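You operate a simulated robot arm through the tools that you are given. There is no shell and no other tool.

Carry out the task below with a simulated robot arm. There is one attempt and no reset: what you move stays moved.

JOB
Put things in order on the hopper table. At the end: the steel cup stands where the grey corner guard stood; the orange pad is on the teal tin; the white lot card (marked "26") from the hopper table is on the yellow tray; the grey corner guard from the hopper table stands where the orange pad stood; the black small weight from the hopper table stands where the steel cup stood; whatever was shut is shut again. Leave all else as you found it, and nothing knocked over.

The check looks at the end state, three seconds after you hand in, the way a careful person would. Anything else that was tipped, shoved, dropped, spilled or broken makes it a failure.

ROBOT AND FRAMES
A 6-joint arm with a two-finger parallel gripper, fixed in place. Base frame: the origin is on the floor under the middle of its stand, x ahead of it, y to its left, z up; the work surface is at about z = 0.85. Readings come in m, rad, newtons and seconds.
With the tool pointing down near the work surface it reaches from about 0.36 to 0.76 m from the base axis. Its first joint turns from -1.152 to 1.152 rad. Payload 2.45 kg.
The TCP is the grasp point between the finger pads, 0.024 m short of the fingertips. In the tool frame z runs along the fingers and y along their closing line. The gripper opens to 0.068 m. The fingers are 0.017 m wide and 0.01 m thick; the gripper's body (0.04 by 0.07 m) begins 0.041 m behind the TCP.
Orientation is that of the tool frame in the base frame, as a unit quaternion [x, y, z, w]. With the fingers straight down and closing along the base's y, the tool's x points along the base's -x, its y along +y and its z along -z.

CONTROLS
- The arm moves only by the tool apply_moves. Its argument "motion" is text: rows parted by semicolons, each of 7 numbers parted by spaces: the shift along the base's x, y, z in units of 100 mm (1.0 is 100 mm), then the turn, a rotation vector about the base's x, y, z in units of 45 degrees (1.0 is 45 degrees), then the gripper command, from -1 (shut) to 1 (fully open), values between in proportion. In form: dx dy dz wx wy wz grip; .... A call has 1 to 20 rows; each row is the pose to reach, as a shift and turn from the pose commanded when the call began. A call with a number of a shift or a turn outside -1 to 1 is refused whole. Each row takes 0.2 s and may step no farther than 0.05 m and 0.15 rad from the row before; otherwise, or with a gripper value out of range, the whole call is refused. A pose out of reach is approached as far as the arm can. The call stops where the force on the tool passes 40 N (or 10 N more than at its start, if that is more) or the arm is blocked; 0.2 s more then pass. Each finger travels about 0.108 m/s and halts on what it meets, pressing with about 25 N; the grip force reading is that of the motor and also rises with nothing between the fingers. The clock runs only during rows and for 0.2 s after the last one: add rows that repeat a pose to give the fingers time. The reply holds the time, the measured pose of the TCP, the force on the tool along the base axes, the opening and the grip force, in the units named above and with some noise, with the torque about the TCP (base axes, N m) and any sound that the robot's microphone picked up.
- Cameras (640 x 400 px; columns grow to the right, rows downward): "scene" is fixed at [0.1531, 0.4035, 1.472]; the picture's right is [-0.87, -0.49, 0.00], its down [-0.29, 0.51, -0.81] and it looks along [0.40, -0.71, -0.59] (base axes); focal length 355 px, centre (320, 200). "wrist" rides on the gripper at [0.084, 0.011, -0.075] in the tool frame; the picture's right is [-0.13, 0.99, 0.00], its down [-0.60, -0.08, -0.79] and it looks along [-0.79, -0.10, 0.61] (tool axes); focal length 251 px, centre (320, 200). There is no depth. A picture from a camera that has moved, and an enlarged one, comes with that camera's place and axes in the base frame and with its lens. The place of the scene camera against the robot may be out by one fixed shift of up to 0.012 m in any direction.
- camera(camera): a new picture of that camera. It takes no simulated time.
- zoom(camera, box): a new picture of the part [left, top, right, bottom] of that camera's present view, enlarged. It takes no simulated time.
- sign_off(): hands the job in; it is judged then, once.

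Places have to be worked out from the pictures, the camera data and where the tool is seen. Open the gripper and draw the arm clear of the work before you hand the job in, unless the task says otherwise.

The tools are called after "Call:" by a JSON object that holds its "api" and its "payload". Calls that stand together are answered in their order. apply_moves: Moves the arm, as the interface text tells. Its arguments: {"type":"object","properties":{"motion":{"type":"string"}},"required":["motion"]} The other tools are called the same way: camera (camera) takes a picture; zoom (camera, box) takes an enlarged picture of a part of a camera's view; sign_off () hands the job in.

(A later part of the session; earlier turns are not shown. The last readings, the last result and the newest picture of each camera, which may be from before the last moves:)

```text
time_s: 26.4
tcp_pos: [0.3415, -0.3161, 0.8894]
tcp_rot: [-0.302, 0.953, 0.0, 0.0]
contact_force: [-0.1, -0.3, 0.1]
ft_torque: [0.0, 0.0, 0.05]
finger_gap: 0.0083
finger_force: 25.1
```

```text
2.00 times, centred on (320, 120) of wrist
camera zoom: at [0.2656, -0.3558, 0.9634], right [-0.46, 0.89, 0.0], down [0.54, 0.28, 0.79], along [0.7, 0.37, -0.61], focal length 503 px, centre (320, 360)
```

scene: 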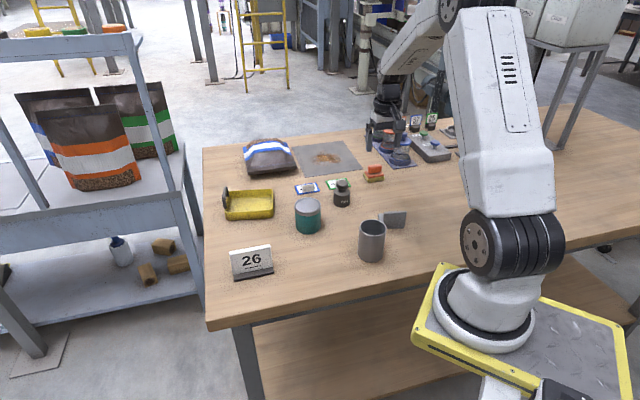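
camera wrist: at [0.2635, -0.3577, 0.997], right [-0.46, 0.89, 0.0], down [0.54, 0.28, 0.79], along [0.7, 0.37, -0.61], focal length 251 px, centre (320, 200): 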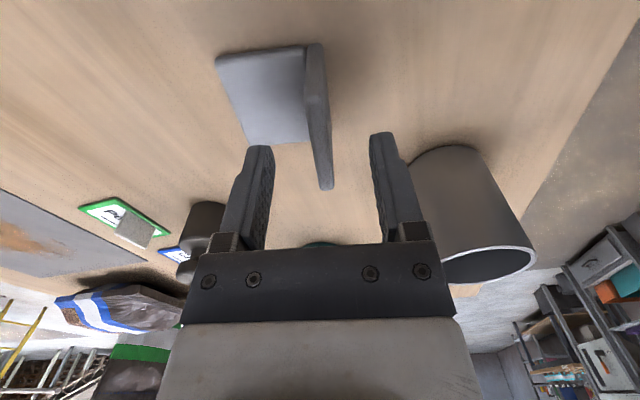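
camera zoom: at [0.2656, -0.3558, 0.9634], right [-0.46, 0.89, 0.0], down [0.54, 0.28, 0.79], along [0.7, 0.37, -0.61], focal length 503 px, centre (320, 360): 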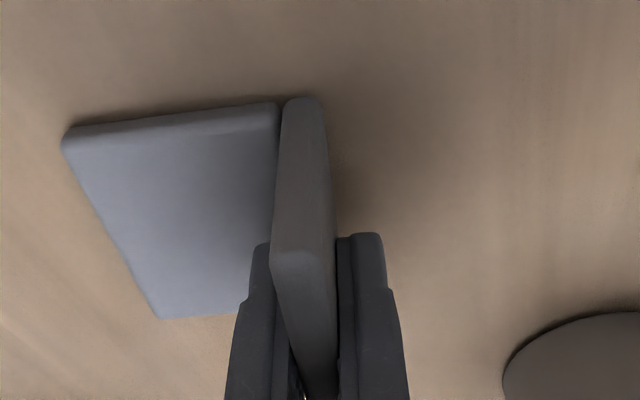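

Guard gripped (8.3 mm plate). Lifting it straight up.

Call:
{"api": "apply_moves", "payload": {"motion": "0 0 0.05 0 0 0 -1; 0 0 0.2 0 0 0 -1; 0 0 0.4 0 0 0 -1; 0 0 0.65 0 0 0 -1; 0 0 0.85 0 0 0 -1; 0 0 0.85 0 0 0 -1"}}

Call:
{"api": "camera", "payload": {"camera": "wrist"}}

Call:
{"api": "zoom", "payload": {"camera": "scene", "box": [320, 130, 480, 230]}}

```text
time_s: 27.8
tcp_pos: [0.3419, -0.3167, 0.9752]
tcp_rot: [-0.3, 0.954, 0.0, 0.0]
contact_force: [0.3, 0.2, -0.7]
ft_torque: [0.03, 0.01, 0.0]
finger_gap: 0.0083
finger_force: 24.5
```

```text
taken
camera wrist: at [0.2658, -0.3556, 1.0493], right [-0.46, 0.89, 0.0], down [0.54, 0.28, 0.79], along [0.7, 0.37, -0.61], focal length 251 px, centre (320, 200)
```

wrist: 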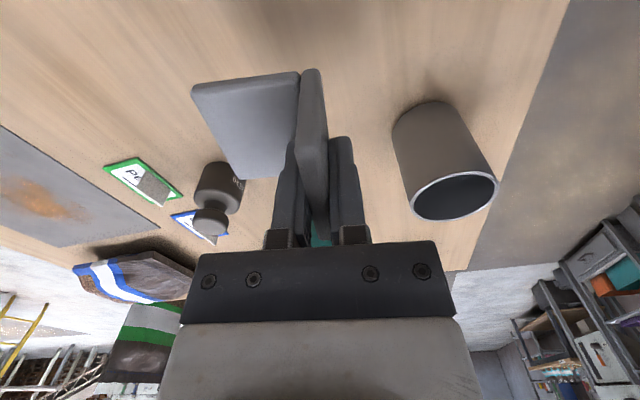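

```text
4.00 times, centred on (400, 180) of scene
camera zoom: at [0.1531, 0.4035, 1.472], right [-0.87, -0.49, 0.0], down [-0.29, 0.51, -0.81], along [0.4, -0.71, -0.59], focal length 1419 px, centre (0, 280)
```

zoom: 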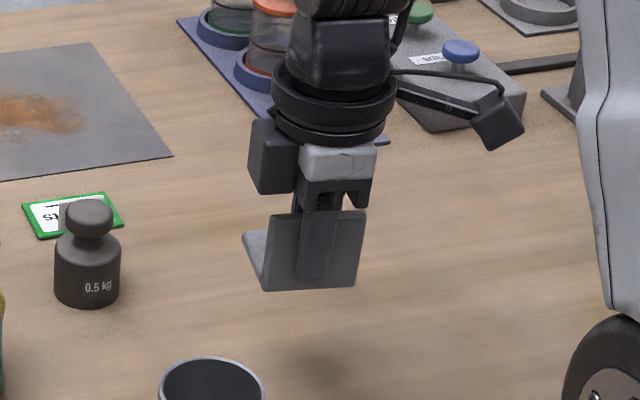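

Guard held level, and the cup is fully visible — a good chance to measure it.

Call:
{"api": "zoom", "payload": {"camera": "wrist", "box": [370, 85, 530, 235]}}

Call:
{"api": "apply_moves", "payload": {"motion": "0.15 -0.23 0 0 0 0 -1; 0.3 -0.46 0 0 0 0 -1; 0.45 -0.69 0 0 0 0 -1; 0.6 -0.93 0 0 0 0 -1; 0.6 -0.93 0 0 0 0 -1"}}

Call:
{"api": "apply_moves", "payload": {"motion": "0.15 -0.23 0 0 0 0 -1; 0.3 -0.46 0 0 0 0 -1; 0.45 -0.69 0 0 0 0 -1; 0.65 -0.93 0 0 0 0 -1; 0.65 -0.93 0 0 0 0 -1"}}

Call:
{"api": "camera", "payload": {"camera": "wrist"}}

Call:
{"api": "zoom", "payload": {"camera": "scene", "box": [320, 100, 480, 200]}}

```text
2.67 times, centred on (450, 160) of wrist
camera zoom: at [0.2658, -0.3556, 1.0493], right [-0.46, 0.89, 0.0], down [0.54, 0.28, 0.79], along [0.7, 0.37, -0.61], focal length 670 px, centre (-27, 307)
```

zoom: 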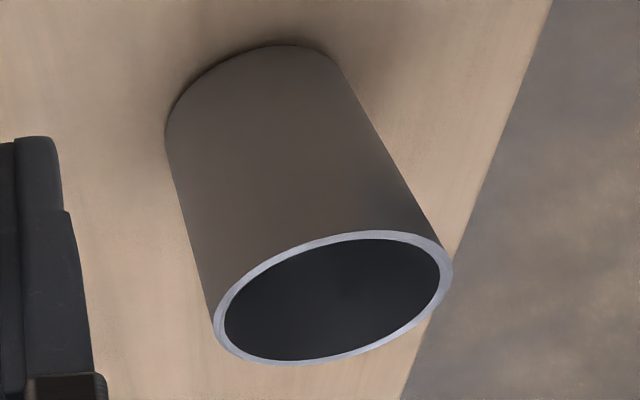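

```text
time_s: 29.0
tcp_pos: [0.4003, -0.41, 0.9728]
tcp_rot: [-0.302, 0.953, -0.001, 0.001]
contact_force: [0.0, -0.2, -0.2]
ft_torque: [-0.01, -0.02, 0.04]
finger_gap: 0.0084
finger_force: 24.8
```

```text
time_s: 30.2
tcp_pos: [0.4672, -0.5031, 0.974]
tcp_rot: [-0.301, 0.954, -0.001, 0.0]
contact_force: [0.7, 0.4, -0.4]
ft_torque: [0.01, 0.01, 0.03]
finger_gap: 0.0083
finger_force: 25.0
```

```text
taken
camera wrist: at [0.3907, -0.5428, 1.0489], right [-0.46, 0.89, 0.0], down [0.54, 0.28, 0.79], along [0.7, 0.37, -0.61], focal length 251 px, centre (320, 200)
```

wrist: 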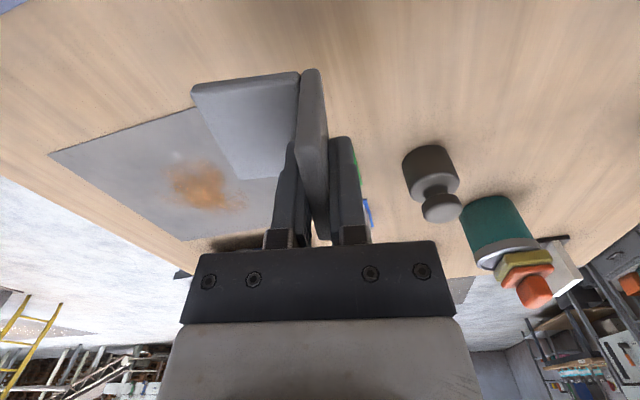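

```text
4.00 times, centred on (400, 150) of scene
camera zoom: at [0.1531, 0.4034, 1.472], right [-0.87, -0.49, 0.0], down [-0.29, 0.51, -0.81], along [0.4, -0.71, -0.59], focal length 1419 px, centre (0, 400)
```

zoom: 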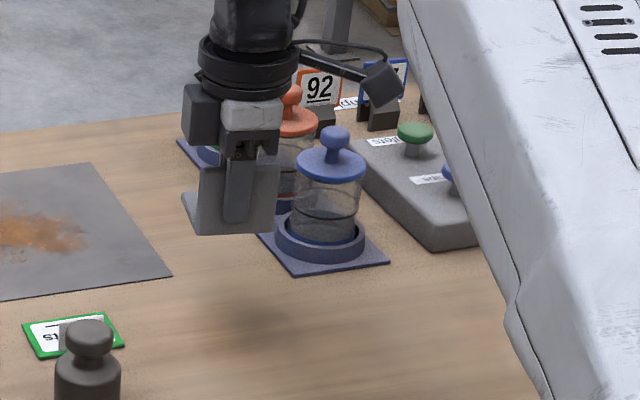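

TCP (0.4657, −0.5035) places the guard's footprint centre over the old pad spot (0.480, −0.523). Descending to just above the table.

Call:
{"api": "apply_moves", "payload": {"motion": "0 0.005 -0.2 0 0 0 -1; 0 0.005 -0.45 0 0 0 -1; 0 0.005 -0.65 0 0 0 -1; 0 0.005 -0.8 0 0 0 -1; 0 0.005 -0.8 0 0 0 -1"}}

Call:
{"api": "apply_moves", "payload": {"motion": "0 0 -0.02 0 0 0 -1; 0 0 -0.04 0 0 0 -1; 0 0 -0.045 0 0 0 -1; 0 0 -0.045 0 0 0 -1"}}

Call:
{"api": "zoom", "payload": {"camera": "scene", "box": [330, 130, 426, 190]}}

Call:
{"api": "camera", "payload": {"camera": "wrist"}}

```text
time_s: 31.4
tcp_pos: [0.467, -0.5029, 0.8949]
tcp_rot: [-0.302, 0.953, -0.001, 0.0]
contact_force: [1.4, 0.0, 0.6]
ft_torque: [0.02, -0.02, -0.01]
finger_gap: 0.0082
finger_force: 24.8
```

```text
time_s: 32.4
tcp_pos: [0.468, -0.5031, 0.8911]
tcp_rot: [-0.301, 0.954, 0.0, 0.001]
contact_force: [-0.4, 0.2, -0.3]
ft_torque: [0.01, 0.0, -0.01]
finger_gap: 0.0085
finger_force: 25.2
```

```text
6.67 times, centred on (378, 160) of scene
camera zoom: at [0.1531, 0.4035, 1.472], right [-0.87, -0.49, 0.0], down [-0.29, 0.51, -0.81], along [0.4, -0.71, -0.59], focal length 2365 px, centre (-67, 467)
```

zoom: 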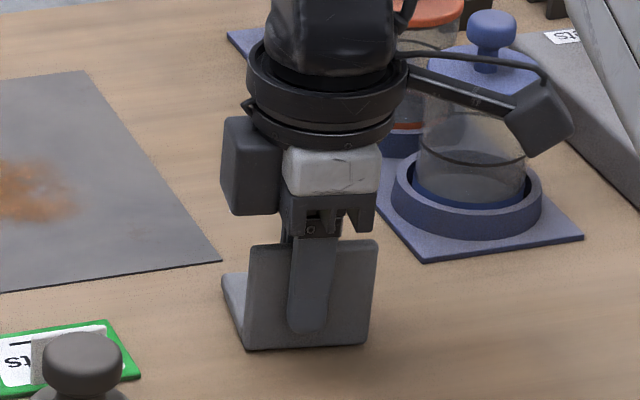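

```text
taken
camera wrist: at [0.3909, -0.5419, 0.9648], right [-0.46, 0.89, 0.0], down [0.54, 0.28, 0.79], along [0.7, 0.37, -0.61], focal length 251 px, centre (320, 200)
```

wrist: 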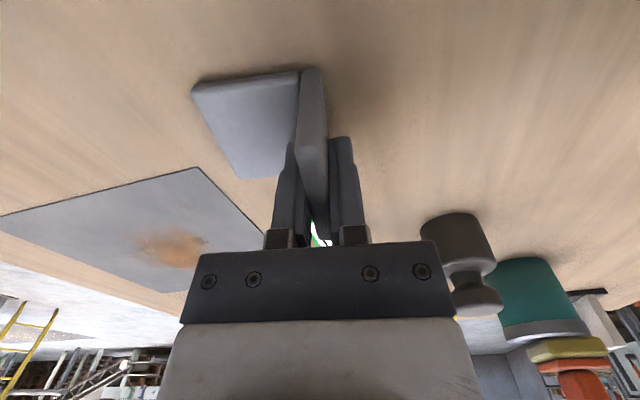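

Camera height shows about 1.4 mm remaining compared with when the guard was on the table. Lowering that and reading the force.

Call:
{"api": "apply_moves", "payload": {"motion": "0 0 -0.012 0 0 0 -1; 0 0 -0.012 0 0 0 -1"}}

Call:
{"api": "zoom", "payload": {"camera": "scene", "box": [350, 150, 414, 190]}}

```text
time_s: 33.0
tcp_pos: [0.4668, -0.5032, 0.8898]
tcp_rot: [-0.302, 0.953, 0.001, 0.0]
contact_force: [0.1, 1.2, -1.0]
ft_torque: [0.01, 0.0, 0.0]
finger_gap: 0.0082
finger_force: 24.6
```

```text
10.00 times, centred on (382, 170) of scene
camera zoom: at [0.1531, 0.4035, 1.472], right [-0.87, -0.49, 0.0], down [-0.29, 0.51, -0.81], along [0.4, -0.71, -0.59], focal length 3547 px, centre (-300, 500)
```

zoom: 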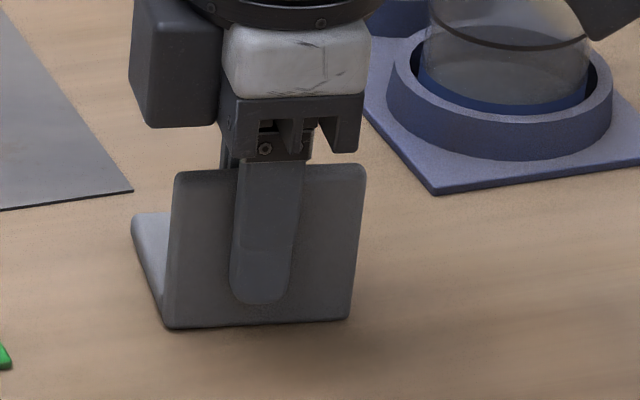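

Essentially at the table. A last half millimetre, then release and lift straight up.

Call:
{"api": "apply_moves", "payload": {"motion": "0 0 -0.006 0 0 0 -1; 0 0 -0.006 0 0 0 -1; 0 0 -0.006 0 0 0 -0.3; 0 0 -0.006 0 0 0 0.3; 0 0 -0.006 0 0 0 0.3; 0 0 -0.006 0 0 0 0.3"}}

Call:
{"api": "zoom", "payload": {"camera": "wrist", "box": [160, 40, 400, 190]}}

```text
time_s: 34.4
tcp_pos: [0.4676, -0.5033, 0.889]
tcp_rot: [-0.302, 0.953, 0.0, 0.0]
contact_force: [-0.6, 0.0, 0.1]
ft_torque: [0.02, -0.01, 0.0]
finger_gap: 0.0441
finger_force: 0.1
```

```text
2.67 times, centred on (280, 115) of wrist
camera zoom: at [0.3909, -0.5418, 0.963], right [-0.46, 0.89, 0.0], down [0.54, 0.28, 0.79], along [0.7, 0.37, -0.61], focal length 670 px, centre (427, 427)
```

zoom: 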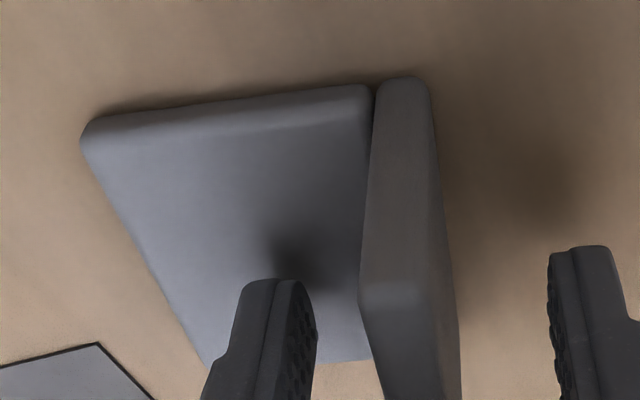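

Released cleanly. I lift away and travel to the cup, which I estimate near (0.348, −0.200), rim height about z=0.9375.

Call:
{"api": "apply_moves", "payload": {"motion": "0 0 0.1 0 0 0 0.3; 0 0 0.35 0 0 0 0.3; 0 0 0.65 0 0 0 0.6; 0 0 1 0 0 0 1; 0 0 1 0 0 0 1"}}

Call:
{"api": "zoom", "payload": {"camera": "wrist", "box": [200, 0, 360, 100]}}

Call:
{"api": "apply_moves", "payload": {"motion": "-0.1 0.25 0.1 0 0 0 1; -0.2 0.5 0.2 0 0 0 1; -0.3 0.75 0.3 0 0 0 1; -0.4 1 0.4 0 0 0 1; -0.4 1 0.4 0 0 0 1"}}

Call:
{"api": "apply_moves", "payload": {"motion": "-0.1 0.25 0 0 0 0 1; -0.2 0.5 0 0 0 0 1; -0.3 0.75 0 0 0 0 1; -0.4 1 0 0 0 0 1; -0.4 1 0 0 0 0 1"}}

Call:
{"api": "camera", "payload": {"camera": "wrist"}}

```text
time_s: 35.6
tcp_pos: [0.4685, -0.5031, 0.9869]
tcp_rot: [-0.301, 0.954, 0.0, 0.0]
contact_force: [-0.5, -0.3, 0.4]
ft_torque: [0.02, -0.03, -0.01]
finger_gap: 0.068
finger_force: 0.0
```

```text
4.00 times, centred on (280, 50) of wrist
camera zoom: at [0.392, -0.5419, 1.0614], right [-0.46, 0.89, 0.0], down [0.54, 0.28, 0.79], along [0.7, 0.37, -0.61], focal length 1006 px, centre (480, 800)
```

zoom: 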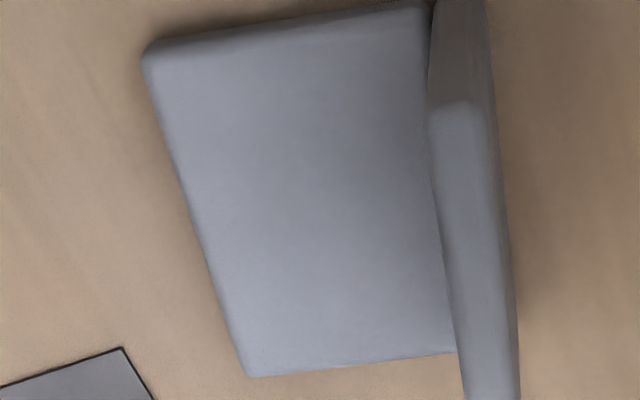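

```text
time_s: 36.8
tcp_pos: [0.429, -0.4034, 1.0274]
tcp_rot: [-0.302, 0.953, -0.001, 0.0]
contact_force: [-1.0, 0.8, -0.6]
ft_torque: [0.0, -0.01, -0.03]
finger_gap: 0.0678
finger_force: 0.0
```

```text
time_s: 38.0
tcp_pos: [0.3891, -0.3038, 1.0295]
tcp_rot: [-0.301, 0.954, 0.0, 0.0]
contact_force: [0.5, 0.0, 0.1]
ft_torque: [0.03, -0.03, 0.02]
finger_gap: 0.068
finger_force: 0.0
```

```text
taken
camera wrist: at [0.3116, -0.3427, 1.1032], right [-0.46, 0.89, 0.0], down [0.54, 0.28, 0.79], along [0.7, 0.37, -0.61], focal length 251 px, centre (320, 200)
```

wrist: 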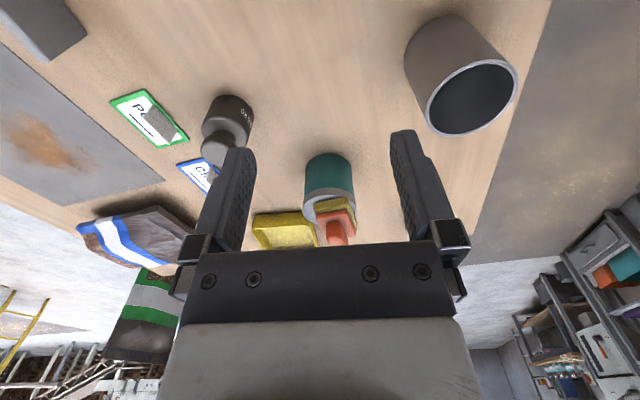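

Guard stands at the old pad spot (back-computed centre ≈ (0.480, −0.523)). Now zooming in on the cup.

Call:
{"api": "zoom", "payload": {"camera": "wrist", "box": [390, 0, 550, 150]}}

```text
2.67 times, centred on (470, 75) of wrist
camera zoom: at [0.3116, -0.3427, 1.1032], right [-0.46, 0.89, 0.0], down [0.54, 0.28, 0.79], along [0.7, 0.37, -0.61], focal length 670 px, centre (-80, 533)
```

zoom: 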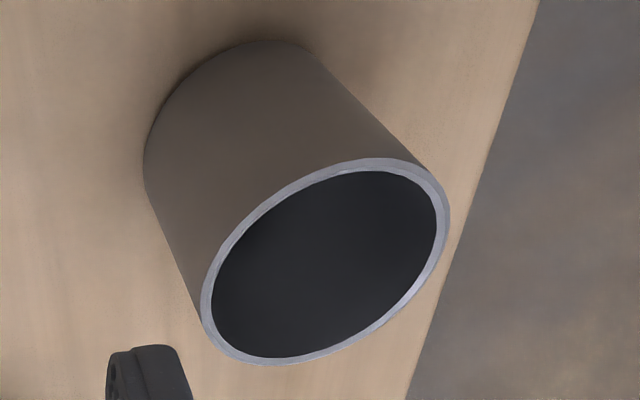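

Cup centre computes to ≈ (0.348, −0.200). Moving above it to check the alignment between the fingers.

Call:
{"api": "apply_moves", "payload": {"motion": "-0.1 0.25 0 0 0 0 1; -0.2 0.5 0 0 0 0 1; -0.3 0.75 0 0 0 0 1; -0.39 1 -0.15 0 0 0 1; -0.39 1 -0.15 0 0 0 1"}}

Call:
{"api": "camera", "payload": {"camera": "wrist"}}

Call:
{"api": "zoom", "payload": {"camera": "wrist", "box": [220, 0, 420, 160]}}

Call:
{"api": "zoom", "payload": {"camera": "scene", "box": [310, 170, 438, 270]}}

```text
time_s: 39.2
tcp_pos: [0.3495, -0.2026, 1.0147]
tcp_rot: [-0.302, 0.953, 0.0, 0.0]
contact_force: [1.3, -1.1, 0.4]
ft_torque: [0.02, 0.0, 0.03]
finger_gap: 0.0679
finger_force: 0.1
```

```text
taken
camera wrist: at [0.2722, -0.2418, 1.0896], right [-0.46, 0.89, 0.0], down [0.54, 0.28, 0.79], along [0.7, 0.37, -0.61], focal length 251 px, centre (320, 200)
```

wrist: 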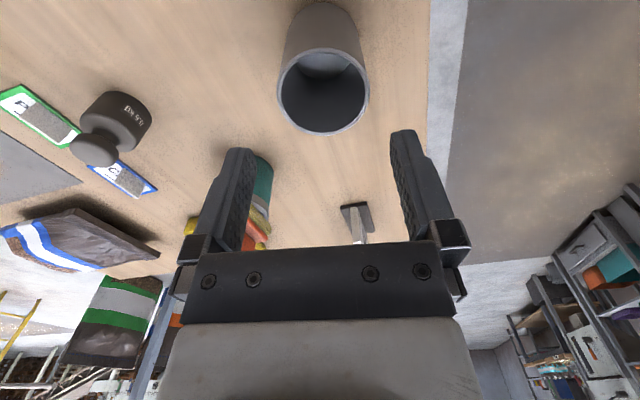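

```text
2.50 times, centred on (320, 80) of wrist
camera zoom: at [0.2722, -0.2418, 1.0896], right [-0.46, 0.89, 0.0], down [0.54, 0.28, 0.79], along [0.7, 0.37, -0.61], focal length 629 px, centre (320, 500)
```

zoom: 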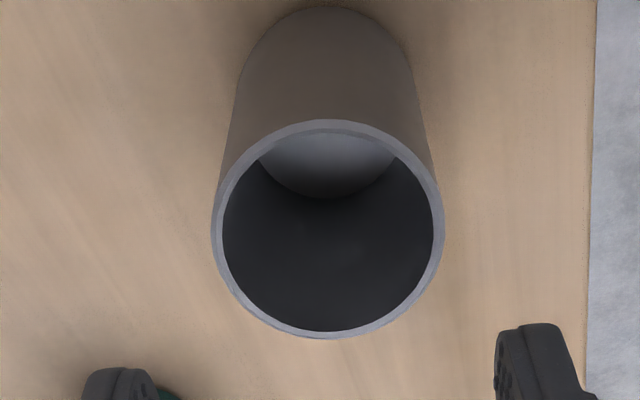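

```text
4.00 times, centred on (374, 220) of scene
camera zoom: at [0.1531, 0.4035, 1.472], right [-0.87, -0.49, 0.0], down [-0.29, 0.51, -0.81], along [0.4, -0.71, -0.59], focal length 1419 px, centre (104, 120)
```

zoom: 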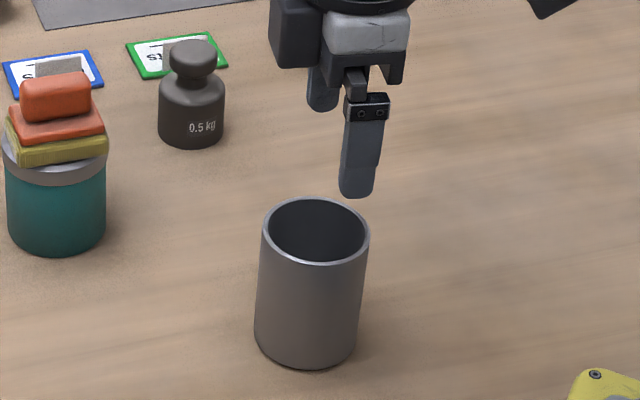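

The cup is empty, ~60 mm across, centre ≈ (0.3495, −0.199). I shift 3–4 mm onto it and descend until the fingertips are just above the rim for a check.

Call:
{"api": "apply_moves", "payload": {"motion": "0.018 0.033 0 0 0 0 1; 0.018 0.033 -0.25 0 0 0 1; 0.018 0.033 -0.42 0 0 0 1; 0.018 0.033 -0.42 0 0 0 1"}}

Call:
{"api": "camera", "payload": {"camera": "wrist"}}

Call:
{"api": "zoom", "payload": {"camera": "wrist", "box": [220, 40, 420, 200]}}

Call:
{"api": "zoom", "payload": {"camera": "scene", "box": [330, 190, 426, 250]}}

```text
time_s: 40.2
tcp_pos: [0.3504, -0.1999, 0.9718]
tcp_rot: [-0.302, 0.953, 0.0, 0.0]
contact_force: [-0.5, -0.2, 0.3]
ft_torque: [-0.04, 0.0, 0.01]
finger_gap: 0.0681
finger_force: 0.1
```

```text
taken
camera wrist: at [0.274, -0.2379, 1.0463], right [-0.46, 0.89, 0.0], down [0.54, 0.28, 0.79], along [0.7, 0.37, -0.61], focal length 251 px, centre (320, 200)
```

wrist: 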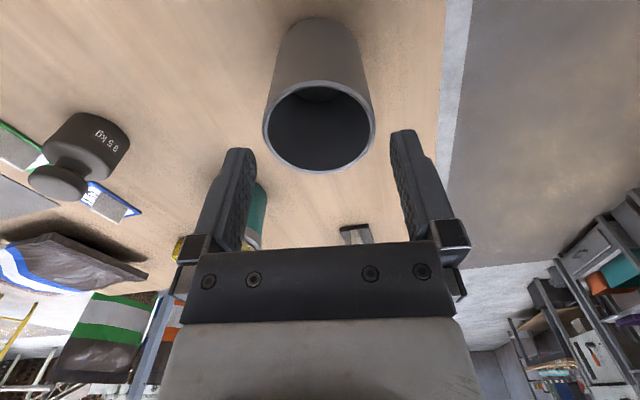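

```text
2.50 times, centred on (320, 120) of wrist
camera zoom: at [0.274, -0.2379, 1.0463], right [-0.46, 0.89, 0.0], down [0.54, 0.28, 0.79], along [0.7, 0.37, -0.61], focal length 629 px, centre (320, 400)
```

zoom: 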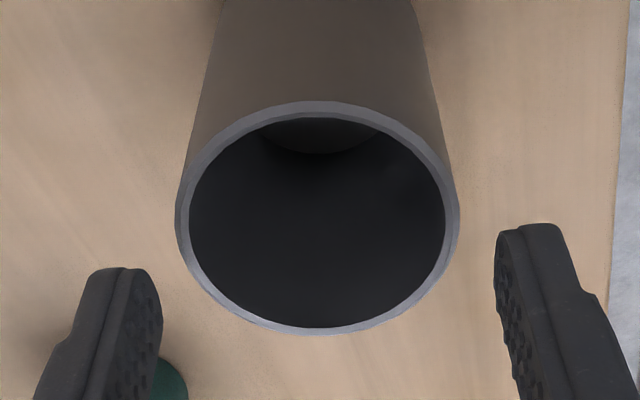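

```text
6.67 times, centred on (378, 220) of scene
camera zoom: at [0.1531, 0.4035, 1.472], right [-0.87, -0.49, 0.0], down [-0.29, 0.51, -0.81], along [0.4, -0.71, -0.59], focal length 2365 px, centre (-67, 67)
```

zoom: 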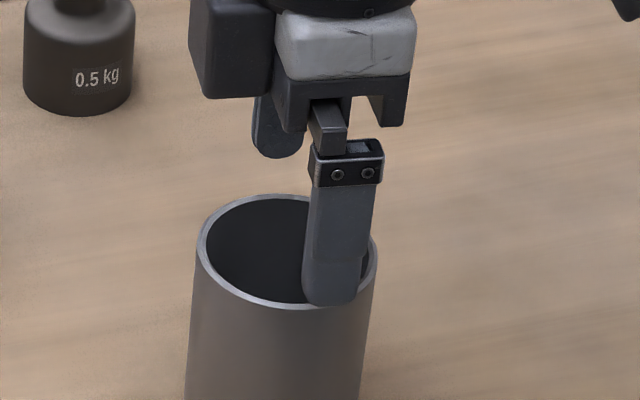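

Alignment across the fingers is good; the scene view suggests the TCP is ~4 mm short along the finger-width direction. I'll correct 3 mm and lower so the tips go just past the rim.

Call:
{"api": "apply_moves", "payload": {"motion": "0.025 0.017 0 0 0 0 1; 0.025 0.017 -0.1 0 0 0 1; 0.025 0.017 -0.18 0 0 0 1; 0.025 0.017 -0.26 0 0 0 1; 0.025 0.017 -0.26 0 0 0 1"}}

Call:
{"api": "zoom", "payload": {"camera": "wrist", "box": [220, 40, 420, 220]}}

Call:
{"api": "zoom", "payload": {"camera": "scene", "box": [330, 200, 426, 260]}}

```text
time_s: 41.4
tcp_pos: [0.354, -0.1989, 0.9454]
tcp_rot: [-0.302, 0.953, 0.0, 0.0]
contact_force: [0.3, -0.4, 0.5]
ft_torque: [0.03, 0.0, -0.01]
finger_gap: 0.0678
finger_force: 0.0
```

```text
2.22 times, centred on (320, 130) of wrist
camera zoom: at [0.2762, -0.2372, 1.0204], right [-0.46, 0.89, 0.0], down [0.54, 0.28, 0.79], along [0.7, 0.37, -0.61], focal length 559 px, centre (320, 356)
```

zoom: 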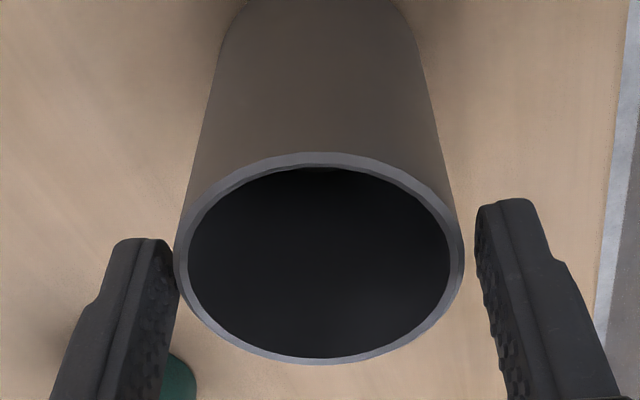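

```text
6.67 times, centred on (378, 230) of scene
camera zoom: at [0.1531, 0.4035, 1.472], right [-0.87, -0.49, 0.0], down [-0.29, 0.51, -0.81], along [0.4, -0.71, -0.59], focal length 2365 px, centre (-67, 0)
```

zoom: 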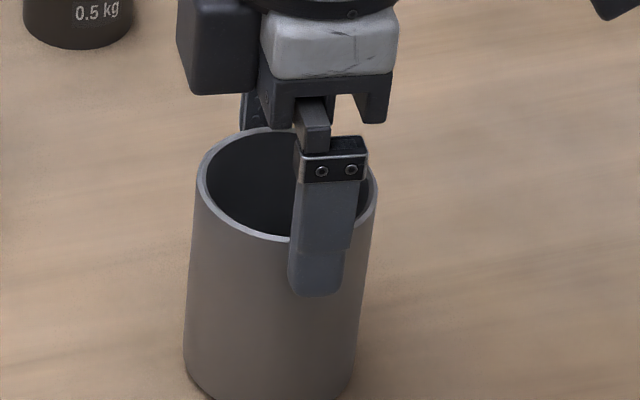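

The fingers straddle the cup with ~2–3 mm on each side. Continuing down to z≈0.908 and closing.

Call:
{"api": "apply_moves", "payload": {"motion": "0 0 -0.1 0 0 0 1; 0 0 -0.2 0 0 0 1; 0 0 -0.3 0 0 0 1; 0 0 -0.37 0 0 0 1; 0 0 -0.37 0 0 0 1"}}

Call:
{"api": "zoom", "payload": {"camera": "wrist", "box": [200, 60, 440, 260]}}

Call:
{"api": "zoom", "payload": {"camera": "scene", "box": [330, 210, 426, 270]}}

```text
time_s: 42.6
tcp_pos: [0.352, -0.1991, 0.9092]
tcp_rot: [-0.301, 0.954, 0.0, 0.0]
contact_force: [-0.5, -0.7, 0.7]
ft_torque: [-0.01, -0.02, 0.01]
finger_gap: 0.0679
finger_force: 0.0
```

```text
2.00 times, centred on (320, 160) of wrist
camera zoom: at [0.2761, -0.2373, 0.9829], right [-0.46, 0.89, 0.0], down [0.54, 0.28, 0.79], along [0.7, 0.37, -0.61], focal length 503 px, centre (320, 280)
```

zoom: 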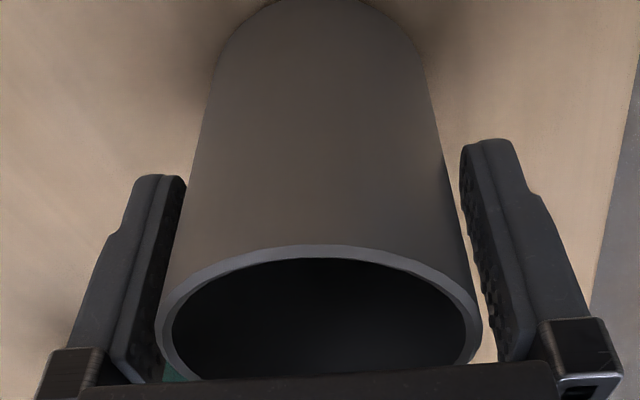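

```text
6.67 times, centred on (378, 240) of scene
camera zoom: at [0.1531, 0.4035, 1.472], right [-0.87, -0.49, 0.0], down [-0.29, 0.51, -0.81], along [0.4, -0.71, -0.59], focal length 2365 px, centre (-67, -67)
```

zoom: 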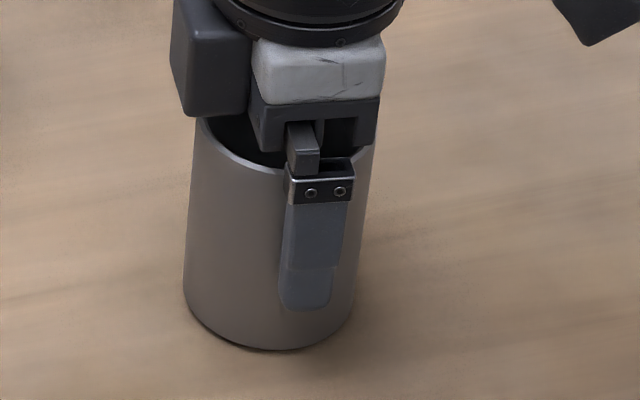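

No contact; the fingers are well placed on either side. Closing on the cup.

Call:
{"api": "apply_moves", "payload": {"motion": "0 0 0 0 0 0 0.7; 0 0 0 0 0 0 0.3; 0 0 0 0 0 0 -1; 0 0 0 0 0 0 -1; 0 0 0 0 0 0 -1"}}

Call:
{"api": "camera", "payload": {"camera": "wrist"}}

Call:
{"api": "zoom", "payload": {"camera": "scene", "box": [330, 210, 426, 270]}}

```text
time_s: 43.8
tcp_pos: [0.3523, -0.198, 0.9092]
tcp_rot: [-0.302, 0.953, 0.0, 0.0]
contact_force: [-0.2, -0.1, 0.1]
ft_torque: [0.03, 0.0, -0.04]
finger_gap: 0.0615
finger_force: 24.6
```

```text
taken
camera wrist: at [0.276, -0.2372, 0.983], right [-0.46, 0.89, 0.0], down [0.54, 0.28, 0.79], along [0.7, 0.37, -0.61], focal length 251 px, centre (320, 200)
```

wrist: 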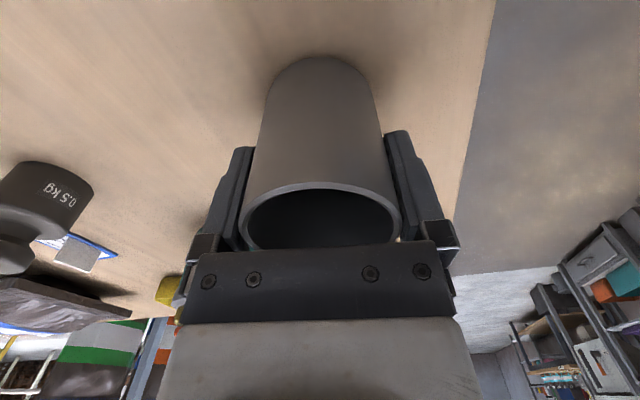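

```text
6.67 times, centred on (378, 240) of scene
camera zoom: at [0.1531, 0.4035, 1.472], right [-0.87, -0.49, 0.0], down [-0.29, 0.51, -0.81], along [0.4, -0.71, -0.59], focal length 2365 px, centre (-67, -67)
```

zoom: 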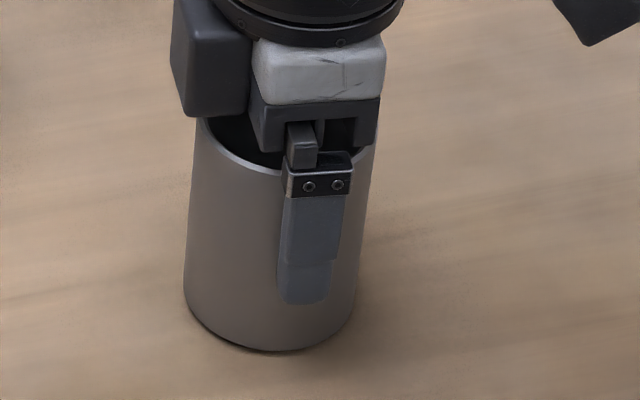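

Cup gripped (61.5 mm). Original cup centre ≈ (0.3525, −0.197) for later. Lifting, then moving to the guard's former spot (0.354, −0.338).

Call:
{"api": "apply_moves", "payload": {"motion": "0 0 0.05 0 0 0 -1; 0 0 0.2 0 0 0 -1; 0 0 0.4 0 0 0 -1; 0 0 0.6 0 0 0 -1; 0 0 0.6 0 0 0 -1"}}

Call:
{"api": "apply_moves", "payload": {"motion": "0 -0.2 0 0 0 0 -1; 0 -0.45 0 0 0 0 -1; 0.01 -0.7 0 0 0 0 -1; 0.015 -0.95 0 0 0 0 -1; 0.015 -1 0 0 0 0 -1; 0.015 -1 0 0 0 0 -1"}}

Call:
{"api": "apply_moves", "payload": {"motion": "0 -0.2 0 0 0 0 -1; 0 -0.41 0 0 0 0 -1; 0 -0.41 0 0 0 0 -1"}}

Call:
{"api": "camera", "payload": {"camera": "wrist"}}

Call:
{"api": "camera", "payload": {"camera": "scene"}}

```text
time_s: 45.0
tcp_pos: [0.3526, -0.1975, 0.9696]
tcp_rot: [-0.301, 0.954, 0.0, 0.0]
contact_force: [0.1, 0.4, -1.7]
ft_torque: [0.01, 0.0, 0.0]
finger_gap: 0.0614
finger_force: 24.9
```

```text
time_s: 46.4
tcp_pos: [0.3527, -0.2997, 0.9694]
tcp_rot: [-0.302, 0.953, 0.0, 0.0]
contact_force: [0.3, 0.2, -0.5]
ft_torque: [0.02, -0.02, 0.02]
finger_gap: 0.0612
finger_force: 24.9
```

```text
time_s: 47.2
tcp_pos: [0.3539, -0.3413, 0.9689]
tcp_rot: [-0.302, 0.953, 0.0, 0.0]
contact_force: [-0.5, 0.0, -1.7]
ft_torque: [0.03, 0.02, 0.01]
finger_gap: 0.0612
finger_force: 24.9
```

```text
taken
camera wrist: at [0.277, -0.3788, 1.0434], right [-0.46, 0.89, 0.0], down [0.54, 0.28, 0.79], along [0.7, 0.37, -0.61], focal length 251 px, centre (320, 200)
```

wrist: 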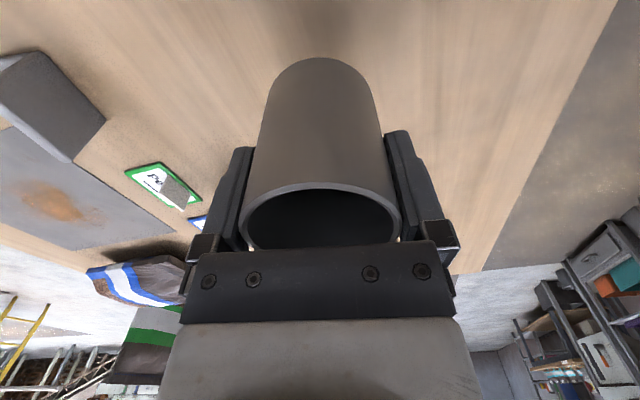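

```text
taken
```

scene: 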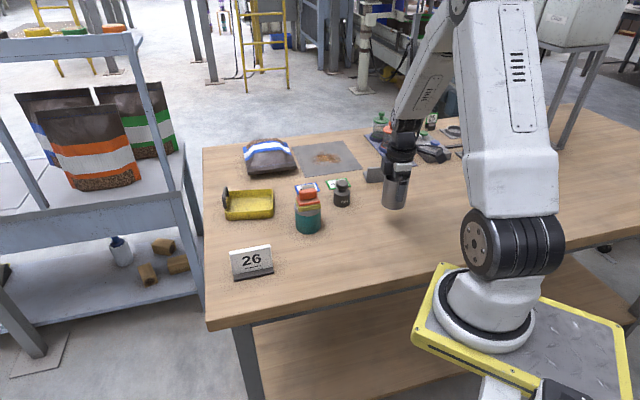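

TCP is at (0.352, −0.3395), on target. Lowering the cup.

Call:
{"api": "apply_moves", "payload": {"motion": "0 0 -0.2 0 0 0 -1; 0 0 -0.4 0 0 0 -1; 0 0 -0.55 0 0 0 -1; 0 0 -0.58 0 0 0 -1; 0 0 -0.58 0 0 0 -1"}}

Call:
{"api": "zoom", "payload": {"camera": "scene", "box": [340, 170, 436, 230]}}

Call:
{"api": "zoom", "payload": {"camera": "wrist", "box": [240, 20, 400, 120]}}

```text
time_s: 48.4
tcp_pos: [0.3536, -0.339, 0.9103]
tcp_rot: [-0.301, 0.953, 0.0, 0.0]
contact_force: [0.7, -0.3, -0.3]
ft_torque: [-0.04, 0.01, 0.06]
finger_gap: 0.0614
finger_force: 25.9
```

```text
6.67 times, centred on (388, 200) of scene
camera zoom: at [0.1531, 0.4034, 1.472], right [-0.87, -0.49, 0.0], down [-0.29, 0.51, -0.81], along [0.4, -0.71, -0.59], focal length 2365 px, centre (-133, 200)
```

zoom: 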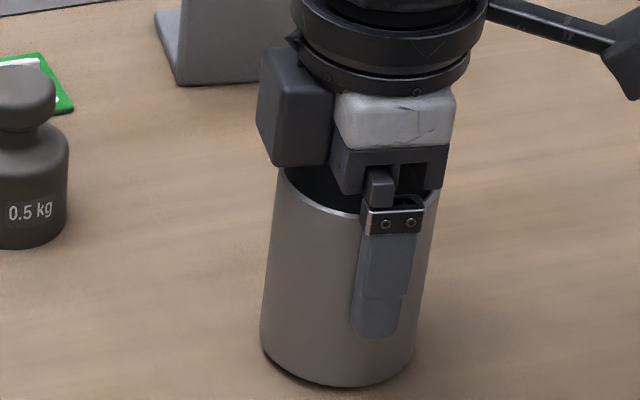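

```text
4.00 times, centred on (320, 70) of wrist
camera zoom: at [0.2771, -0.3782, 0.9848], right [-0.46, 0.89, 0.0], down [0.54, 0.28, 0.79], along [0.7, 0.37, -0.61], focal length 1006 px, centre (320, 720)
```

zoom: 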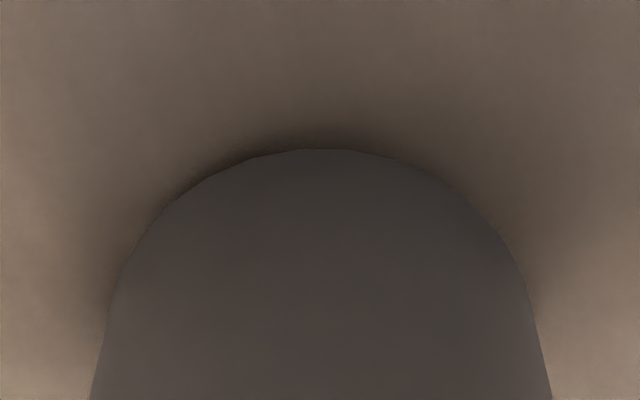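

About 1.8 mm left compared to the grip height. Lowering onto the table.

Call:
{"api": "apply_moves", "payload": {"motion": "0 0 -0.015 0 0 0 -1; 0 0 -0.018 0 0 0 -1; 0 0 -0.018 0 0 0 -1"}}

Call:
{"api": "zoom", "payload": {"camera": "wrist", "box": [240, 20, 400, 120]}}

```text
time_s: 49.2
tcp_pos: [0.353, -0.339, 0.9093]
tcp_rot: [-0.301, 0.954, 0.0, 0.001]
contact_force: [-0.4, -1.0, 0.1]
ft_torque: [-0.01, 0.05, 0.02]
finger_gap: 0.0615
finger_force: 24.9
```

```text
4.00 times, centred on (320, 70) of wrist
camera zoom: at [0.2772, -0.3779, 0.9836], right [-0.46, 0.89, 0.0], down [0.54, 0.28, 0.79], along [0.7, 0.37, -0.61], focal length 1006 px, centre (320, 720)
```

zoom: 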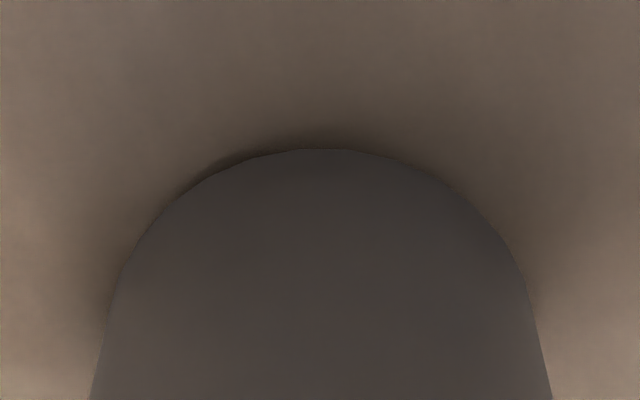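

Call:
{"api": "apply_moves", "payload": {"motion": "0 0 -0.007 0 0 0 -1; 0 0 -0.007 0 0 0 -1; 0 0 -0.007 0 0 0 1; 0 0 -0.007 0 0 0 1; 0 0 -0.007 0 0 0 1"}}

Call:
{"api": "zoom", "payload": {"camera": "wrist", "box": [200, 60, 440, 260]}}

```text
time_s: 50.4
tcp_pos: [0.3523, -0.3369, 0.9089]
tcp_rot: [-0.302, 0.953, 0.0, 0.0]
contact_force: [0.0, 0.5, 0.0]
ft_torque: [0.01, -0.01, -0.02]
finger_gap: 0.0677
finger_force: 0.0
```

```text
2.00 times, centred on (320, 160) of wrist
camera zoom: at [0.2769, -0.3774, 0.9826], right [-0.46, 0.89, 0.0], down [0.54, 0.28, 0.79], along [0.7, 0.37, -0.61], focal length 503 px, centre (320, 280)
```

zoom: 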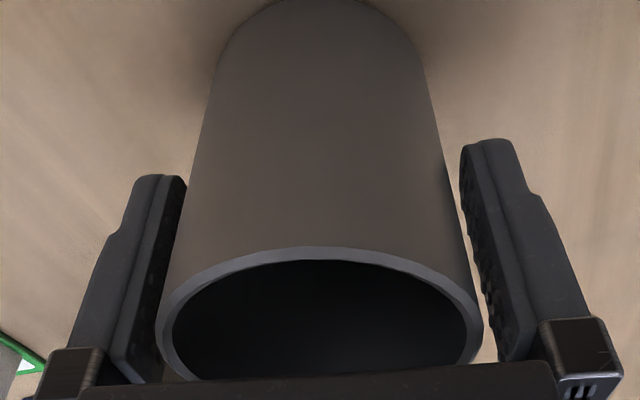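

Cup released at about (0.3535, −0.337). Lifting straight up clear of the rim, then heading to the weight near (0.509, −0.351).

Call:
{"api": "apply_moves", "payload": {"motion": "0 0 0.1 0 0 0 1; 0 0 0.3 0 0 0 1; 0 0 0.5 0 0 0 1; 0 0 0.8 0 0 0 1; 0 0 1 0 0 0 1; 0 0 1 0 0 0 1"}}

Call:
{"api": "camera", "payload": {"camera": "wrist"}}

Call:
{"api": "zoom", "payload": {"camera": "scene", "box": [300, 140, 460, 240]}}

```text
time_s: 51.8
tcp_pos: [0.3512, -0.3395, 1.0083]
tcp_rot: [-0.302, 0.953, 0.0, 0.0]
contact_force: [0.1, -0.1, -0.7]
ft_torque: [-0.01, -0.02, -0.02]
finger_gap: 0.068
finger_force: 0.1
```

```text
taken
camera wrist: at [0.2762, -0.3779, 1.0826], right [-0.46, 0.89, 0.0], down [0.54, 0.28, 0.79], along [0.7, 0.37, -0.61], focal length 251 px, centre (320, 200)
```

wrist: 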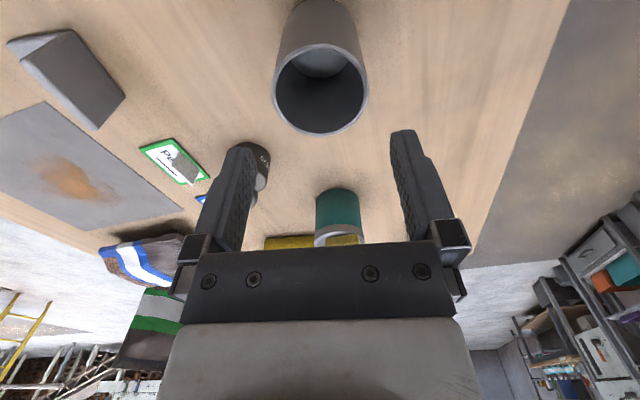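

```text
4.00 times, centred on (380, 190) of scene
camera zoom: at [0.1531, 0.4035, 1.472], right [-0.87, -0.49, 0.0], down [-0.29, 0.51, -0.81], along [0.4, -0.71, -0.59], focal length 1419 px, centre (80, 240)
```

zoom: 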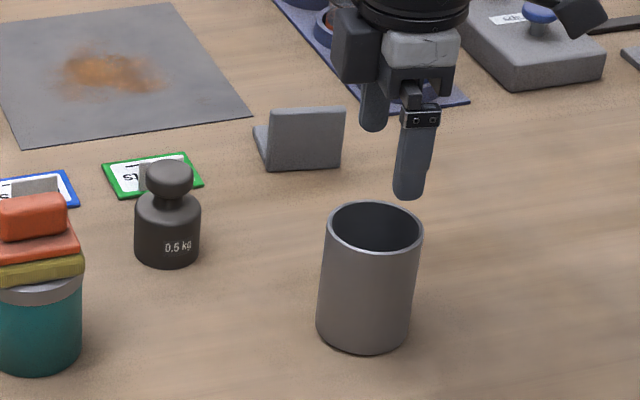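

Cup stands upright in the guard's former place. Moving above the weight.

Call:
{"api": "apply_moves", "payload": {"motion": "0.25 -0.02 0 0 0 0 1; 0.5 -0.04 0 0 0 0 1; 0.75 -0.06 0 0 0 0 1; 0.8 -0.06 0 0 0 0 1; 0.8 -0.06 0 0 0 0 1"}}

Call:
{"api": "apply_moves", "payload": {"motion": "0.25 -0.02 0 0 0 0 1; 0.5 -0.04 0 0 0 0 1; 0.75 -0.06 0 0 0 0 1; 0.75 -0.06 0 0 0 0 1"}}

Call:
{"api": "camera", "payload": {"camera": "wrist"}}

Call:
{"api": "zoom", "payload": {"camera": "wrist", "box": [220, 0, 420, 160]}}

Call:
{"api": "zoom", "payload": {"camera": "scene", "box": [290, 130, 418, 210]}}

```text
time_s: 53.0
tcp_pos: [0.4341, -0.3445, 1.0095]
tcp_rot: [-0.301, 0.953, -0.001, -0.001]
contact_force: [-0.3, -0.5, -0.5]
ft_torque: [-0.03, 0.01, 0.04]
finger_gap: 0.068
finger_force: 0.0
```

```text
time_s: 54.0
tcp_pos: [0.5099, -0.3497, 1.0078]
tcp_rot: [-0.301, 0.954, 0.0, 0.0]
contact_force: [-0.3, -0.3, 0.2]
ft_torque: [-0.03, -0.01, -0.01]
finger_gap: 0.0677
finger_force: 0.1
```

```text
taken
camera wrist: at [0.4336, -0.3883, 1.0826], right [-0.46, 0.89, 0.0], down [0.54, 0.28, 0.79], along [0.7, 0.37, -0.61], focal length 251 px, centre (320, 200)
```

wrist: 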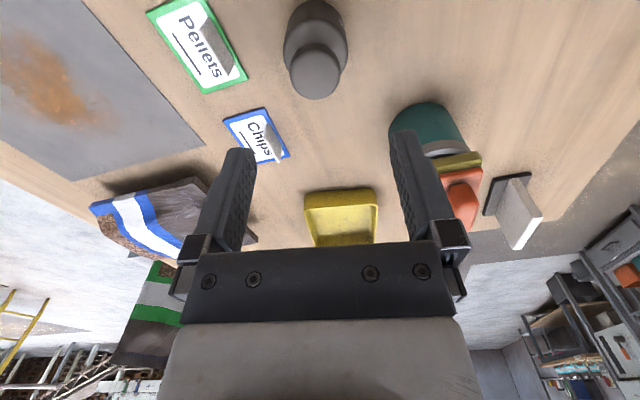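

```text
2.50 times, centred on (320, 80) of wrist
camera zoom: at [0.4336, -0.3883, 1.0826], right [-0.46, 0.89, 0.0], down [0.54, 0.28, 0.79], along [0.7, 0.37, -0.61], focal length 629 px, centre (320, 500)
```

zoom: 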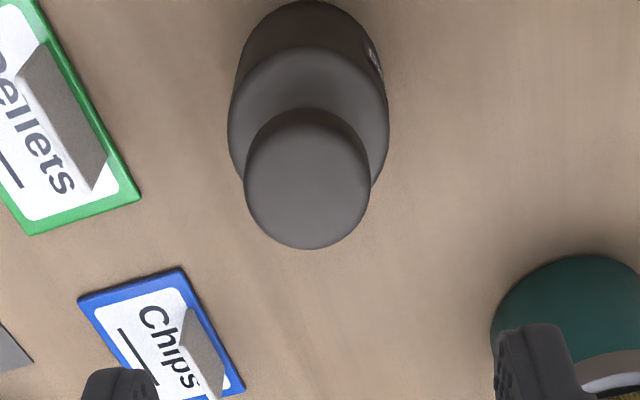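

```text
5.00 times, centred on (354, 170) of scene
camera zoom: at [0.1531, 0.4035, 1.472], right [-0.87, -0.49, 0.0], down [-0.29, 0.51, -0.81], along [0.4, -0.71, -0.59], focal length 1774 px, centre (150, 350)
```

zoom: 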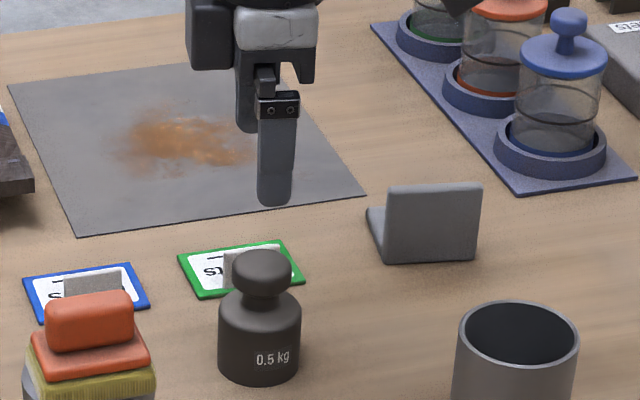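

Weight centre ≈ (0.509, −0.352), 3 mm off the TCP. I shift and descend to body height, fingers fully open.

Call:
{"api": "apply_moves", "payload": {"motion": "0.005 -0.03 -0.1 0 0 0 1; 0.005 -0.03 -0.35 0 0 0 1; 0.005 -0.03 -0.6 0 0 0 1; 0.005 -0.03 -0.75 0 0 0 1; 0.005 -0.03 -0.75 0 0 0 1"}}

Call:
{"api": "camera", "payload": {"camera": "wrist"}}

Call:
{"api": "zoom", "payload": {"camera": "scene", "box": [300, 150, 396, 210]}}

```text
time_s: 55.2
tcp_pos: [0.5082, -0.3535, 0.9321]
tcp_rot: [-0.301, 0.954, 0.0, 0.0]
contact_force: [-0.1, 0.0, 0.4]
ft_torque: [-0.01, -0.02, 0.05]
finger_gap: 0.0678
finger_force: 0.0
```

```text
taken
camera wrist: at [0.4324, -0.3927, 1.0061], right [-0.46, 0.89, 0.0], down [0.54, 0.28, 0.79], along [0.7, 0.37, -0.61], focal length 251 px, centre (320, 200)
```

wrist: 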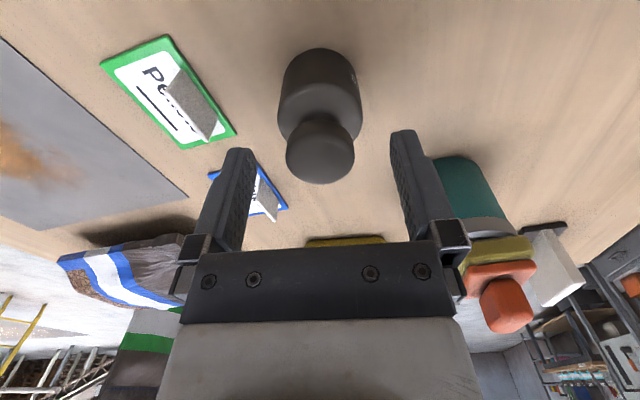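

```text
6.67 times, centred on (348, 180) of scene
camera zoom: at [0.1531, 0.4035, 1.472], right [-0.87, -0.49, 0.0], down [-0.29, 0.51, -0.81], along [0.4, -0.71, -0.59], focal length 2365 px, centre (133, 333)
```

zoom: 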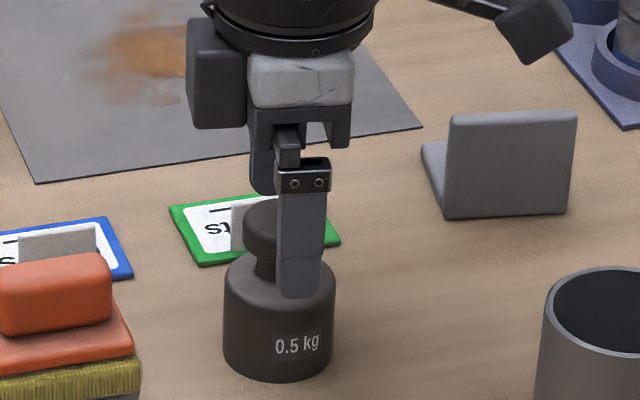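

The weight sits between the fingers. Descending to body height and closing.

Call:
{"api": "apply_moves", "payload": {"motion": "0.015 0.01 -0.15 0 0 0 1; 0.015 0.01 -0.35 0 0 0 1; 0.015 0.01 -0.48 0 0 0 1; 0.015 0.01 -0.48 0 0 0 1; 0.015 0.01 -0.48 0 0 0 0.4; 0.015 0.01 -0.48 0 0 0 -1; 0.015 0.01 -0.48 0 0 0 -1; 0.015 0.01 -0.48 0 0 0 -1"}}

Call:
{"api": "camera", "payload": {"camera": "wrist"}}

Call:
{"api": "zoom", "payload": {"camera": "scene", "box": [300, 150, 396, 210]}}

```text
time_s: 57.0
tcp_pos: [0.5101, -0.3543, 0.8851]
tcp_rot: [-0.302, 0.953, 0.0, 0.0]
contact_force: [-0.3, 1.1, 0.4]
ft_torque: [0.08, 0.08, -0.02]
finger_gap: 0.0474
finger_force: 24.7
```

```text
taken
camera wrist: at [0.4345, -0.3932, 0.959], right [-0.46, 0.89, 0.0], down [0.54, 0.28, 0.79], along [0.7, 0.37, -0.61], focal length 251 px, centre (320, 200)
```

wrist: 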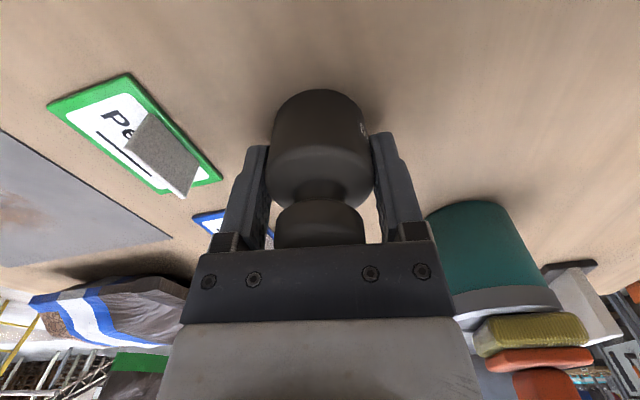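

```text
6.67 times, centred on (348, 180) of scene
camera zoom: at [0.1531, 0.4035, 1.472], right [-0.87, -0.49, 0.0], down [-0.29, 0.51, -0.81], along [0.4, -0.71, -0.59], focal length 2365 px, centre (133, 333)
```

zoom: 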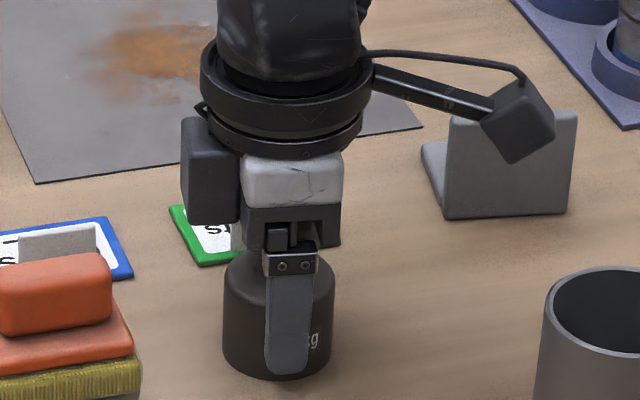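

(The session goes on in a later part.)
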